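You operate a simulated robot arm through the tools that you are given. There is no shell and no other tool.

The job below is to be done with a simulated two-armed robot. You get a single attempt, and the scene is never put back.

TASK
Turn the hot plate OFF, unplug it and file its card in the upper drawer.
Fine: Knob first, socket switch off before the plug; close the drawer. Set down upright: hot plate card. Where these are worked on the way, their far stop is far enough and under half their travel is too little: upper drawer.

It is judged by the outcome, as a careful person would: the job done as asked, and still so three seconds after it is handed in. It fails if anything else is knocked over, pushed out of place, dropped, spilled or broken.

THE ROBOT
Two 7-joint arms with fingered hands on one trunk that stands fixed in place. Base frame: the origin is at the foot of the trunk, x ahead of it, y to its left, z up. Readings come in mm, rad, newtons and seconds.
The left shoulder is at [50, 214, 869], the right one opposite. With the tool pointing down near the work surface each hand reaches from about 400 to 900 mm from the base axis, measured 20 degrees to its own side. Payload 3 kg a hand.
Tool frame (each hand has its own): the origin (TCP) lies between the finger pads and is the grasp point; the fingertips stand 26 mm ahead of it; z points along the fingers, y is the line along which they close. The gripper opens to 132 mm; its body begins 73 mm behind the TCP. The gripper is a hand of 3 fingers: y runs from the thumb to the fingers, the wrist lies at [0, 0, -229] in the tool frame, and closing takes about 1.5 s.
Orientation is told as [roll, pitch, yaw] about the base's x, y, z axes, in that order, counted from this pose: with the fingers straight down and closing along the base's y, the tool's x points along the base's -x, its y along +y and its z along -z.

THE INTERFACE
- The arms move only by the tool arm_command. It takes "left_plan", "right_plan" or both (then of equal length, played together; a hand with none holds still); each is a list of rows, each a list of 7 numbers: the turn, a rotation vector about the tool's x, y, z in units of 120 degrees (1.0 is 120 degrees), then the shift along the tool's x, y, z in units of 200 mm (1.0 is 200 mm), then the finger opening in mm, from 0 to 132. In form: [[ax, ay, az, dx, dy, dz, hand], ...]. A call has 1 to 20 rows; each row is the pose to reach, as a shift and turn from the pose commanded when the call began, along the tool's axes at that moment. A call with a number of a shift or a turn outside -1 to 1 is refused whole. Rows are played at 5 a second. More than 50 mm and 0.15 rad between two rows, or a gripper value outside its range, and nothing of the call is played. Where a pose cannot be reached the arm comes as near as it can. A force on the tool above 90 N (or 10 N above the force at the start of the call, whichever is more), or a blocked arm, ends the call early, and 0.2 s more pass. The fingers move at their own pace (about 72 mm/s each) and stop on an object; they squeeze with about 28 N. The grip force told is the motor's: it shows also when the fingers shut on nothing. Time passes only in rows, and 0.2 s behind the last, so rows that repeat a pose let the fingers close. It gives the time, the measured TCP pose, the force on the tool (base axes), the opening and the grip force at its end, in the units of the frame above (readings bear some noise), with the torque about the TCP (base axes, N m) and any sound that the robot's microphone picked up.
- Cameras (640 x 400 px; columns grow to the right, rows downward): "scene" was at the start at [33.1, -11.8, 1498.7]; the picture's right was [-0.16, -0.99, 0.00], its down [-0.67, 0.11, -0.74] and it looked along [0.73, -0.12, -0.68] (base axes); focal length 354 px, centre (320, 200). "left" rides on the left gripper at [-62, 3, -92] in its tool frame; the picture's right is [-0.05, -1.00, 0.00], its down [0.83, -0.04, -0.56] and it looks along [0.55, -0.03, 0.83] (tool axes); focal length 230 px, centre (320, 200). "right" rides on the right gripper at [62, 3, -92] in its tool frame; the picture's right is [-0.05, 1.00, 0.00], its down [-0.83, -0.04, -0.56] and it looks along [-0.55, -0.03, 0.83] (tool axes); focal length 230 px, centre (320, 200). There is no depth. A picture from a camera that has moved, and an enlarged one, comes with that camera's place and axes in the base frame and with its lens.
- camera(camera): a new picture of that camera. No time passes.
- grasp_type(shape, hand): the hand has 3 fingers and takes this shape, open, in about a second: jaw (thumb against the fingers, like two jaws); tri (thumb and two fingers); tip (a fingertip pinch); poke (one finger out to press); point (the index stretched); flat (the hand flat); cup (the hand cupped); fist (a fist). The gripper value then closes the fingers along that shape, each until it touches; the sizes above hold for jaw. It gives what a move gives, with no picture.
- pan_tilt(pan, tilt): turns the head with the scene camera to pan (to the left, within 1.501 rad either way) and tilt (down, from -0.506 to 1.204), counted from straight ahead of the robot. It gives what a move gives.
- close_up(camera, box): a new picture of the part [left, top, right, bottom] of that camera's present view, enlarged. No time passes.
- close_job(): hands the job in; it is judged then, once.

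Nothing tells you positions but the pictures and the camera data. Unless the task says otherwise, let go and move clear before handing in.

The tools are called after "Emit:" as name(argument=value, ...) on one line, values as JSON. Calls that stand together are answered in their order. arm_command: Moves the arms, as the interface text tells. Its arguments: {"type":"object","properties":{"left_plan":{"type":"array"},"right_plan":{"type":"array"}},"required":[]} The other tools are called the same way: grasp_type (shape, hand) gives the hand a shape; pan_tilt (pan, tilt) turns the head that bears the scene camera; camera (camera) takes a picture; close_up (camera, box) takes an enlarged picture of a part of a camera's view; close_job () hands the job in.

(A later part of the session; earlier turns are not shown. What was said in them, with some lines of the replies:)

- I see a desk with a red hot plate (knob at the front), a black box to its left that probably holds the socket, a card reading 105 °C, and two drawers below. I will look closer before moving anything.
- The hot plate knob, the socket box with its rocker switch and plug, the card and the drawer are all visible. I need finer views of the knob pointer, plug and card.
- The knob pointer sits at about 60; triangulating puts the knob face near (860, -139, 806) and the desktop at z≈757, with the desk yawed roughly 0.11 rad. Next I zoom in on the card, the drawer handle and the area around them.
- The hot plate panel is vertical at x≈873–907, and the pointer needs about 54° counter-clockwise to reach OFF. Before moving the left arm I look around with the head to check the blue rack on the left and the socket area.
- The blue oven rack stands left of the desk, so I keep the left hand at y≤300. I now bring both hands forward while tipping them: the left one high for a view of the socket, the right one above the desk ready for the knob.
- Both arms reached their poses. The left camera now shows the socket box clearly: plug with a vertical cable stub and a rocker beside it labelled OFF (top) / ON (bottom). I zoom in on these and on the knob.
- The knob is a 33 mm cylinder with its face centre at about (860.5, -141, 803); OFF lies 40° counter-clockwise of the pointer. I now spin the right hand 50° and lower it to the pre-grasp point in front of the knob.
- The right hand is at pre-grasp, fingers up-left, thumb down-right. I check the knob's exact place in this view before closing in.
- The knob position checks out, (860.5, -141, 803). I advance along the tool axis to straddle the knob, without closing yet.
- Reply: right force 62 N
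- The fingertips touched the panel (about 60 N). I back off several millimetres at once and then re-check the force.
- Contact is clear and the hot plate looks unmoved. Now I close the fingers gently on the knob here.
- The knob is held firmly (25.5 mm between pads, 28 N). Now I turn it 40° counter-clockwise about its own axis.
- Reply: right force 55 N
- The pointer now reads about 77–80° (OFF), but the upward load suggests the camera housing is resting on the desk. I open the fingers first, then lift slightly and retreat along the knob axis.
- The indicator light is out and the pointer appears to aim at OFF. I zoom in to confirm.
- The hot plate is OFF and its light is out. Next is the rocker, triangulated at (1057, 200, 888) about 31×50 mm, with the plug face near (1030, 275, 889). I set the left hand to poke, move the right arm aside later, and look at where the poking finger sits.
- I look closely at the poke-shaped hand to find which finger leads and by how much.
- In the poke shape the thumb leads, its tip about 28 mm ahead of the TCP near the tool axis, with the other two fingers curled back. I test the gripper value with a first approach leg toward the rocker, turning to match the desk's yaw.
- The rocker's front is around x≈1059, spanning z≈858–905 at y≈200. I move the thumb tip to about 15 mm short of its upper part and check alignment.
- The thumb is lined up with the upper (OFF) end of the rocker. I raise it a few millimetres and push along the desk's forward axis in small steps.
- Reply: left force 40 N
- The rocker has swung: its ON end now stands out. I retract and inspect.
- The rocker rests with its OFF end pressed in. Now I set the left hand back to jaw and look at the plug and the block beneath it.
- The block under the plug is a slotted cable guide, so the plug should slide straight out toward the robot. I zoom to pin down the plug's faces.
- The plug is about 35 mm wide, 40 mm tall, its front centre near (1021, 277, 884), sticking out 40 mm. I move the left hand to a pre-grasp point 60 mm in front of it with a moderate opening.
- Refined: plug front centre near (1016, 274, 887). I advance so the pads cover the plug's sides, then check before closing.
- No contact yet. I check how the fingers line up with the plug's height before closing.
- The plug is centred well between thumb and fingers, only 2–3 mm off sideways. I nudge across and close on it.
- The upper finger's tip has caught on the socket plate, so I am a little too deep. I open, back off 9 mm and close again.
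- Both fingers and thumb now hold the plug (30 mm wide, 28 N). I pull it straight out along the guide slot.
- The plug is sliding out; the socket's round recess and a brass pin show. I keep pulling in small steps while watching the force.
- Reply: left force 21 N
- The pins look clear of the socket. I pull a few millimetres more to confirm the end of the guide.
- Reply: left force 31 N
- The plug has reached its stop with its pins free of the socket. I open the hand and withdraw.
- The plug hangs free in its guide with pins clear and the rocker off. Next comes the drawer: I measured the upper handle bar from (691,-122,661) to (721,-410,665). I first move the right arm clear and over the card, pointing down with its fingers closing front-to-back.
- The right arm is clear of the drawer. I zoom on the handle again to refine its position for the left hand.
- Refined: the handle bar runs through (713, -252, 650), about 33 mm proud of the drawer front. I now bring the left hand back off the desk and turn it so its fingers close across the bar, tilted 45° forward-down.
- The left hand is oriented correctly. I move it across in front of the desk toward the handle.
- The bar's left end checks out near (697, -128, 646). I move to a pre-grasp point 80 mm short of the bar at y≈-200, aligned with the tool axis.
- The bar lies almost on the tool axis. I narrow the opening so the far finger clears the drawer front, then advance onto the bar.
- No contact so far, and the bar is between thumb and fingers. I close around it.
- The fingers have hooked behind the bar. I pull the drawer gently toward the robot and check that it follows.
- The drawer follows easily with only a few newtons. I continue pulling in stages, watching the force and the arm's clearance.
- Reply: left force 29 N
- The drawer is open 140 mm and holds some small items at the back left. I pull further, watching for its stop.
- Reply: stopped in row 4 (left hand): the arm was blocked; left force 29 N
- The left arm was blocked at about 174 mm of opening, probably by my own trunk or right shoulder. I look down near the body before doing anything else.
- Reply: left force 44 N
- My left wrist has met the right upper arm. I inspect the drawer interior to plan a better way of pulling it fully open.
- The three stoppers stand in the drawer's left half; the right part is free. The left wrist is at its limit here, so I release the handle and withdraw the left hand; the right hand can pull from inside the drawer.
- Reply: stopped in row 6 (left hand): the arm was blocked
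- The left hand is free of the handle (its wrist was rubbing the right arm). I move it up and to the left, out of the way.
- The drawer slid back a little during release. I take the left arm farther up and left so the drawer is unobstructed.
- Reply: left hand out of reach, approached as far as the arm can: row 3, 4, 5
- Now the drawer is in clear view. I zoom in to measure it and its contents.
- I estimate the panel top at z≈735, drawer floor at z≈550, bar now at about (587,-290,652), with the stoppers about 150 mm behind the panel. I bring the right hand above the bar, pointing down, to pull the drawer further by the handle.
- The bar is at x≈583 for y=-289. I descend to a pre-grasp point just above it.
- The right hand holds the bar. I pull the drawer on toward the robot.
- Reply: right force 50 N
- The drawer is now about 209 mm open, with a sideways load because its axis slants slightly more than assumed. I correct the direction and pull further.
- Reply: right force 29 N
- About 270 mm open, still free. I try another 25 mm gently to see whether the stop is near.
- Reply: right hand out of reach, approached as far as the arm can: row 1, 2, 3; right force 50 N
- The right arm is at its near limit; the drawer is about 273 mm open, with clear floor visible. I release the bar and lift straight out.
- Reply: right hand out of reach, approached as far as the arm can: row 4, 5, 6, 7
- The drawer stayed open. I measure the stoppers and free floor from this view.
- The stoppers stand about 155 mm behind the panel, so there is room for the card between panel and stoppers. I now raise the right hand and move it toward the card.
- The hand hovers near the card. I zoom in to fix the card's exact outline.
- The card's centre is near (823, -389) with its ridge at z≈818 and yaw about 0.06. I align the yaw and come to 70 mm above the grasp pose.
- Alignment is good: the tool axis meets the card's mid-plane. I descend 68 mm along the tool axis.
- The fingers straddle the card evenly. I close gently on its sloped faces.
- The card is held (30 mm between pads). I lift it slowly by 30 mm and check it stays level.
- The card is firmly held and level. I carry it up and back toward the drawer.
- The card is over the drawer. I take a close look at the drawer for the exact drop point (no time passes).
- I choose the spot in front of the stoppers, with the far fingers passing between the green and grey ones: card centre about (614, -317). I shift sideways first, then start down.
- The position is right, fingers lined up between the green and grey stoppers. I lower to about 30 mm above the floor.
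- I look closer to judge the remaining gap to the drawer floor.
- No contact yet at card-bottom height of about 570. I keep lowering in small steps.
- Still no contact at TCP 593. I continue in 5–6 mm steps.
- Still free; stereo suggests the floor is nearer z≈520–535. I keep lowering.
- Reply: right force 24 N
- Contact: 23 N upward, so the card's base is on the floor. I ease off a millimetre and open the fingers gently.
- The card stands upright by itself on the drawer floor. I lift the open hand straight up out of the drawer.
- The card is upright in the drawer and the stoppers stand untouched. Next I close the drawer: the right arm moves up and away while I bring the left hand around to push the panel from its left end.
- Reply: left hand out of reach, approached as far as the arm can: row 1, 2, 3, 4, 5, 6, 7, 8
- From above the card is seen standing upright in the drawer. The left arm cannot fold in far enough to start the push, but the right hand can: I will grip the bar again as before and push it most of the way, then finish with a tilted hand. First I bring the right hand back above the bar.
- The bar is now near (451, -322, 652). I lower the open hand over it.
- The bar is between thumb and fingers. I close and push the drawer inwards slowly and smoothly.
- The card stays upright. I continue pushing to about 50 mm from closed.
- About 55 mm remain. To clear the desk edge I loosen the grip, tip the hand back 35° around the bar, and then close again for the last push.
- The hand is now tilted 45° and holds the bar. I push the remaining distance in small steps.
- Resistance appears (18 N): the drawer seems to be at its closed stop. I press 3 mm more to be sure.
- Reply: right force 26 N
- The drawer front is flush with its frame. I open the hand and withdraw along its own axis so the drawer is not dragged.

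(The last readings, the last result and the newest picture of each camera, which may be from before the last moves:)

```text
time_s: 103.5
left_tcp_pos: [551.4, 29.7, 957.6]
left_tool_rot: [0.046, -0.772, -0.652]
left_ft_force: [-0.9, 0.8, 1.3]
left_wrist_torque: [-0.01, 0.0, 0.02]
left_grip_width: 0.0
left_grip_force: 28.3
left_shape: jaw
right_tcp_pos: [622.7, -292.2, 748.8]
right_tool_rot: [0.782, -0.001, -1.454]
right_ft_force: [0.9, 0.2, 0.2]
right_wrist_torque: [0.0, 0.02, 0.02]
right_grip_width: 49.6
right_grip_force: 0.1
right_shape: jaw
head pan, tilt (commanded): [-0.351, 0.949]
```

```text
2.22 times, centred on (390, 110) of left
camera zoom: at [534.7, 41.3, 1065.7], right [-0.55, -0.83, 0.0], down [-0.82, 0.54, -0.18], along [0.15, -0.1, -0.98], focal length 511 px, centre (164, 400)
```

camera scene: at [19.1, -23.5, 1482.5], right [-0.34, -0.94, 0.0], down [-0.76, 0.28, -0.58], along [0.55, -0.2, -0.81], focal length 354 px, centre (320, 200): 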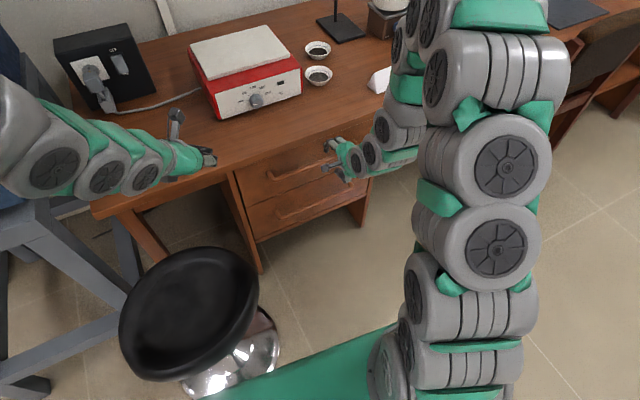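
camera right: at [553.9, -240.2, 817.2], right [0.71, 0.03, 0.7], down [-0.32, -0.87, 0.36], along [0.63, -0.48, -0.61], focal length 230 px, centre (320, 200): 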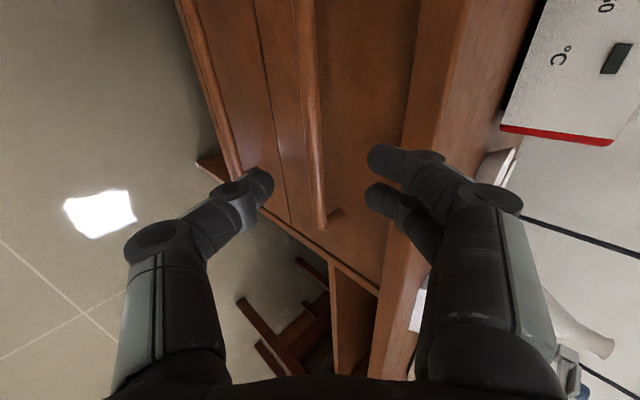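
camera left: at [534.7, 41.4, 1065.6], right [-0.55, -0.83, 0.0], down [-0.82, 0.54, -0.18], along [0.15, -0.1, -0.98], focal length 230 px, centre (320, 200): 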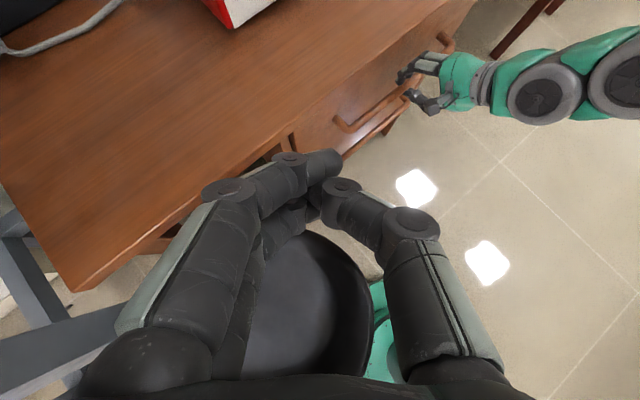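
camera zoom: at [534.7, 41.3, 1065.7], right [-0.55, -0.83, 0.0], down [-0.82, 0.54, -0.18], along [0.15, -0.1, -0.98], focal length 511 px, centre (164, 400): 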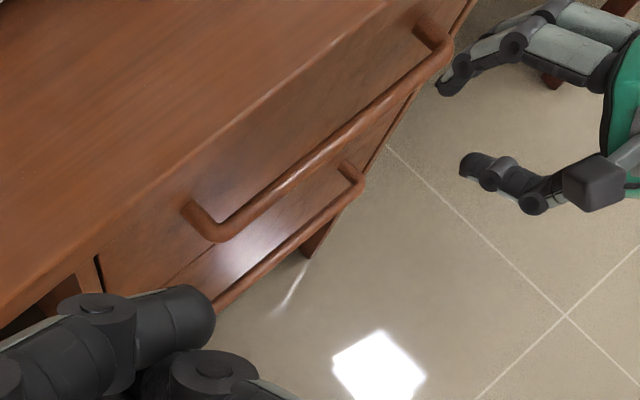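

The hand is clear of the handle. I check the closure against the lower drawer and verify the rest of the scene.

Emit:
close_up(camera="scene", box=[220, 120, 400, 250])

Emit:
close_up(camera="right", box=[160, 0, 480, 300])

Emit:
close_up(camera="scene", box=[40, 0, 320, 150])

```text
3.08 times, centred on (310, 185) of scene
camera zoom: at [19.1, -23.5, 1482.5], right [-0.34, -0.94, 0.0], down [-0.76, 0.28, -0.58], along [0.55, -0.2, -0.81], focal length 1089 px, centre (351, 246)
```

zoom: 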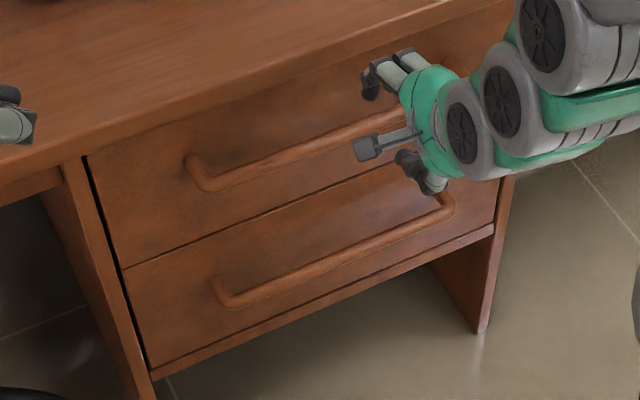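

```text
1.33 times, centred on (320, 150) of right
camera zoom: at [553.9, -240.2, 817.2], right [0.71, 0.03, 0.7], down [-0.32, -0.87, 0.36], along [0.63, -0.48, -0.61], focal length 307 px, centre (320, 267)
```

zoom: 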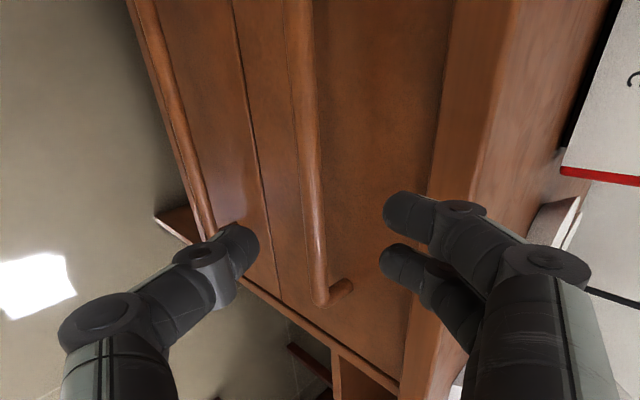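

```text
2.29 times, centred on (180, 75) of scene
camera zoom: at [19.1, -23.5, 1482.5], right [-0.34, -0.94, 0.0], down [-0.76, 0.28, -0.58], along [0.55, -0.2, -0.81], focal length 809 px, centre (640, 486)
```

zoom: 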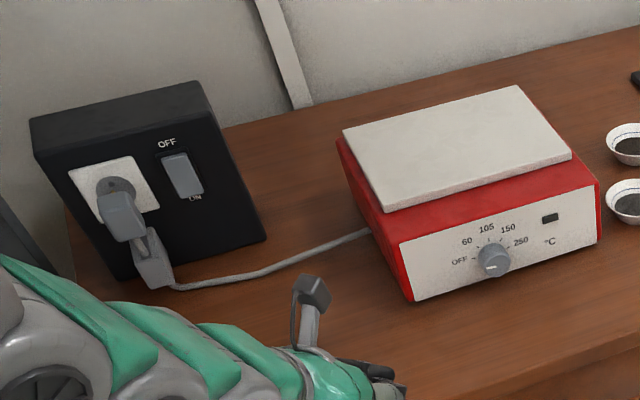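

The drawer is flush, the switch is off, the plug is out and the light is dark. I move the right hand clear and take a last look at the knob and plug.

Emit:
arm_command(right_plan=[[0, 0, 0, -0.0658, 0.0466, -0.165, 60], [0, 0, 0, -0.1315, 0.0933, -0.33, 60], [0, 0, 0, -0.1973, 0.1399, -0.495, 60], [0, 0, 0, -0.263, 0.1865, -0.66, 60], [0, 0, 0, -0.263, 0.1865, -0.66, 60]])

Emit:
pan_tilt(pan=-0.05, tilt=0.7)

Emit:
camera(camera="scene")

Emit:
close_up(camera="scene", box=[320, 170, 380, 215])

Emit:
close_up(camera="scene", box=[185, 105, 285, 195])

```text
time_s: 104.7
left_tcp_pos: [551.4, 29.0, 956.6]
left_tool_rot: [0.046, -0.772, -0.653]
left_ft_force: [0.9, -0.3, -0.3]
left_wrist_torque: [-0.01, 0.01, -0.02]
left_grip_width: 0.0
left_grip_force: 28.1
left_shape: jaw
right_tcp_pos: [574.4, -354.5, 872.3]
right_tool_rot: [0.78, 0.0, -1.454]
right_ft_force: [0.2, 0.3, 0.1]
right_wrist_torque: [-0.01, 0.02, 0.04]
right_grip_width: 59.9
right_grip_force: 0.0
right_shape: jaw
right hand out of reach, approached as far as the arm can: row 2, 3, 4, 5
head pan, tilt (commanded): [-0.351, 0.949]
```

```text
time_s: 105.5
left_tcp_pos: [552.5, 29.5, 956.6]
left_tool_rot: [0.044, -0.772, -0.653]
left_ft_force: [-0.5, 0.5, 0.1]
left_wrist_torque: [0.04, -0.02, 0.02]
left_grip_width: 0.0
left_grip_force: 28.0
left_shape: jaw
right_tcp_pos: [574.5, -354.9, 873.6]
right_tool_rot: [0.783, 0.002, -1.454]
right_ft_force: [-0.5, 0.1, -0.1]
right_wrist_torque: [0.0, 0.01, -0.02]
right_grip_width: 60.3
right_grip_force: 0.0
right_shape: jaw
head pan, tilt (commanded): [-0.051, 0.7]
```

```text
taken
camera scene: at [35.7, -2.9, 1502.2], right [-0.05, -1.0, 0.0], down [-0.64, 0.03, -0.76], along [0.76, -0.04, -0.64], focal length 354 px, centre (320, 200)
```

scene: 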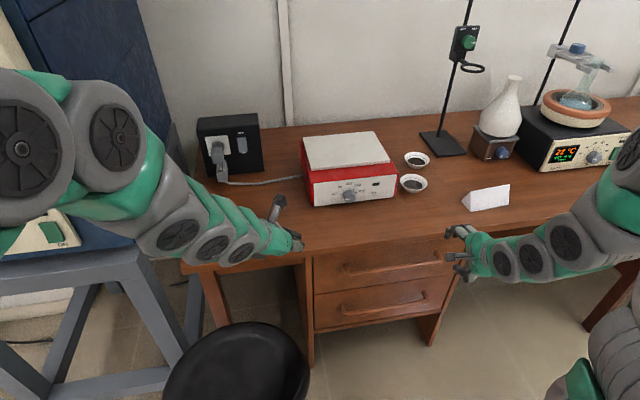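

```text
8.89 times, centred on (350, 192) of scene
camera zoom: at [35.7, -2.9, 1502.2], right [-0.05, -1.0, 0.0], down [-0.64, 0.03, -0.76], along [0.76, -0.04, -0.64], focal length 3147 px, centre (53, 267)
```

zoom: 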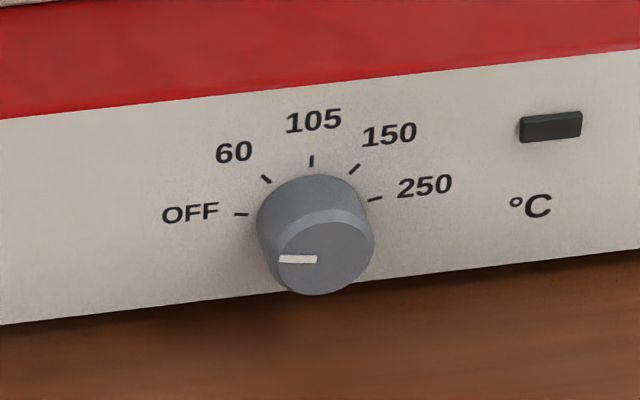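

```text
4.44 times, centred on (235, 150) of scene
camera zoom: at [35.7, -2.9, 1502.2], right [-0.05, -1.0, 0.0], down [-0.64, 0.03, -0.76], along [0.76, -0.04, -0.64], focal length 1573 px, centre (698, 422)
```

zoom: 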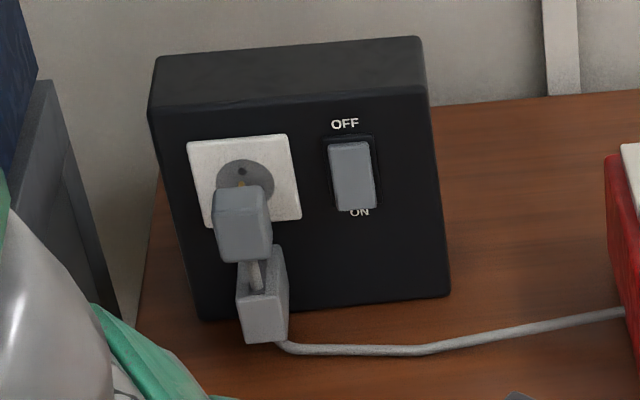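

All states look right. As a last check I compare the hot plate's position with an early picture taken from the same head pose.

Emit:
close_up(camera="scene", box=[280, 120, 440, 220])

Emit:
close_up(camera="scene", box=[300, 220, 480, 340])

```text
4.00 times, centred on (360, 170) of scene
camera zoom: at [35.7, -2.9, 1502.2], right [-0.05, -1.0, 0.0], down [-0.64, 0.03, -0.76], along [0.76, -0.04, -0.64], focal length 1416 px, centre (160, 320)
```

zoom: 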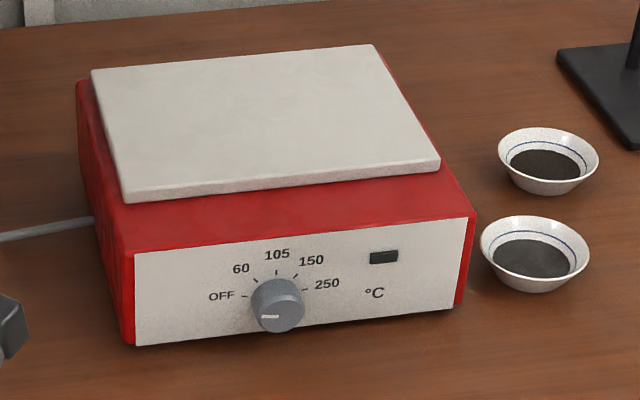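

```text
3.33 times, centred on (390, 280) of scene
camera zoom: at [35.7, -2.9, 1502.2], right [-0.05, -1.0, 0.0], down [-0.64, 0.03, -0.76], along [0.76, -0.04, -0.64], focal length 1180 px, centre (87, -67)
```

zoom: 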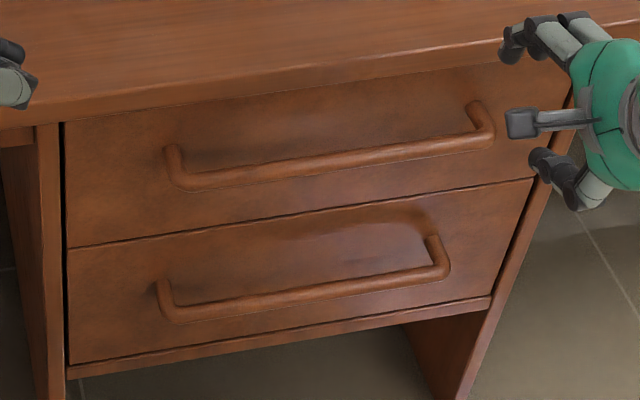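

The hot plate hasn't moved. The knob is at OFF with the light out, the socket switch is off and the plug is out of the socket. The card went into the upper drawer upright; I last saw it standing partway through closing. The drawer front is back exactly where it started, and both hands are clear, so I hand the job in.

Emit:
close_job()

```text
The job is handed in.
```

I turned the hot plate off, switched off its socket, unplugged it, and put its card in the closed upper drawer. The job is handed in, but no result has come back yet.

- **Knob:** it points at OFF, and the hot plate's light is out.
- **Socket:** I switched it off before pulling the plug. The plug is out as far as its cable guide allows, with its pins clear of the socket.
- **Card:** I set it down standing upright on the drawer floor, in front of three stoppers already in there. It was still upright partway through closing. I couldn't see it after that, but I pushed the drawer slowly and stopped pressing when it met resistance.
- **Drawer:** I opened it about 270 mm, which I judged to be more than half its travel; I didn't reach its far stop. It is closed again, in the same position as at the start.

While lining up on the knob, my fingers pressed the hot plate's front panel with about 60 N, and I backed off straight away. Compared with an early picture from the same viewpoint, the hot plate hasn't moved. I didn't see anything else knocked over or pushed out of place.
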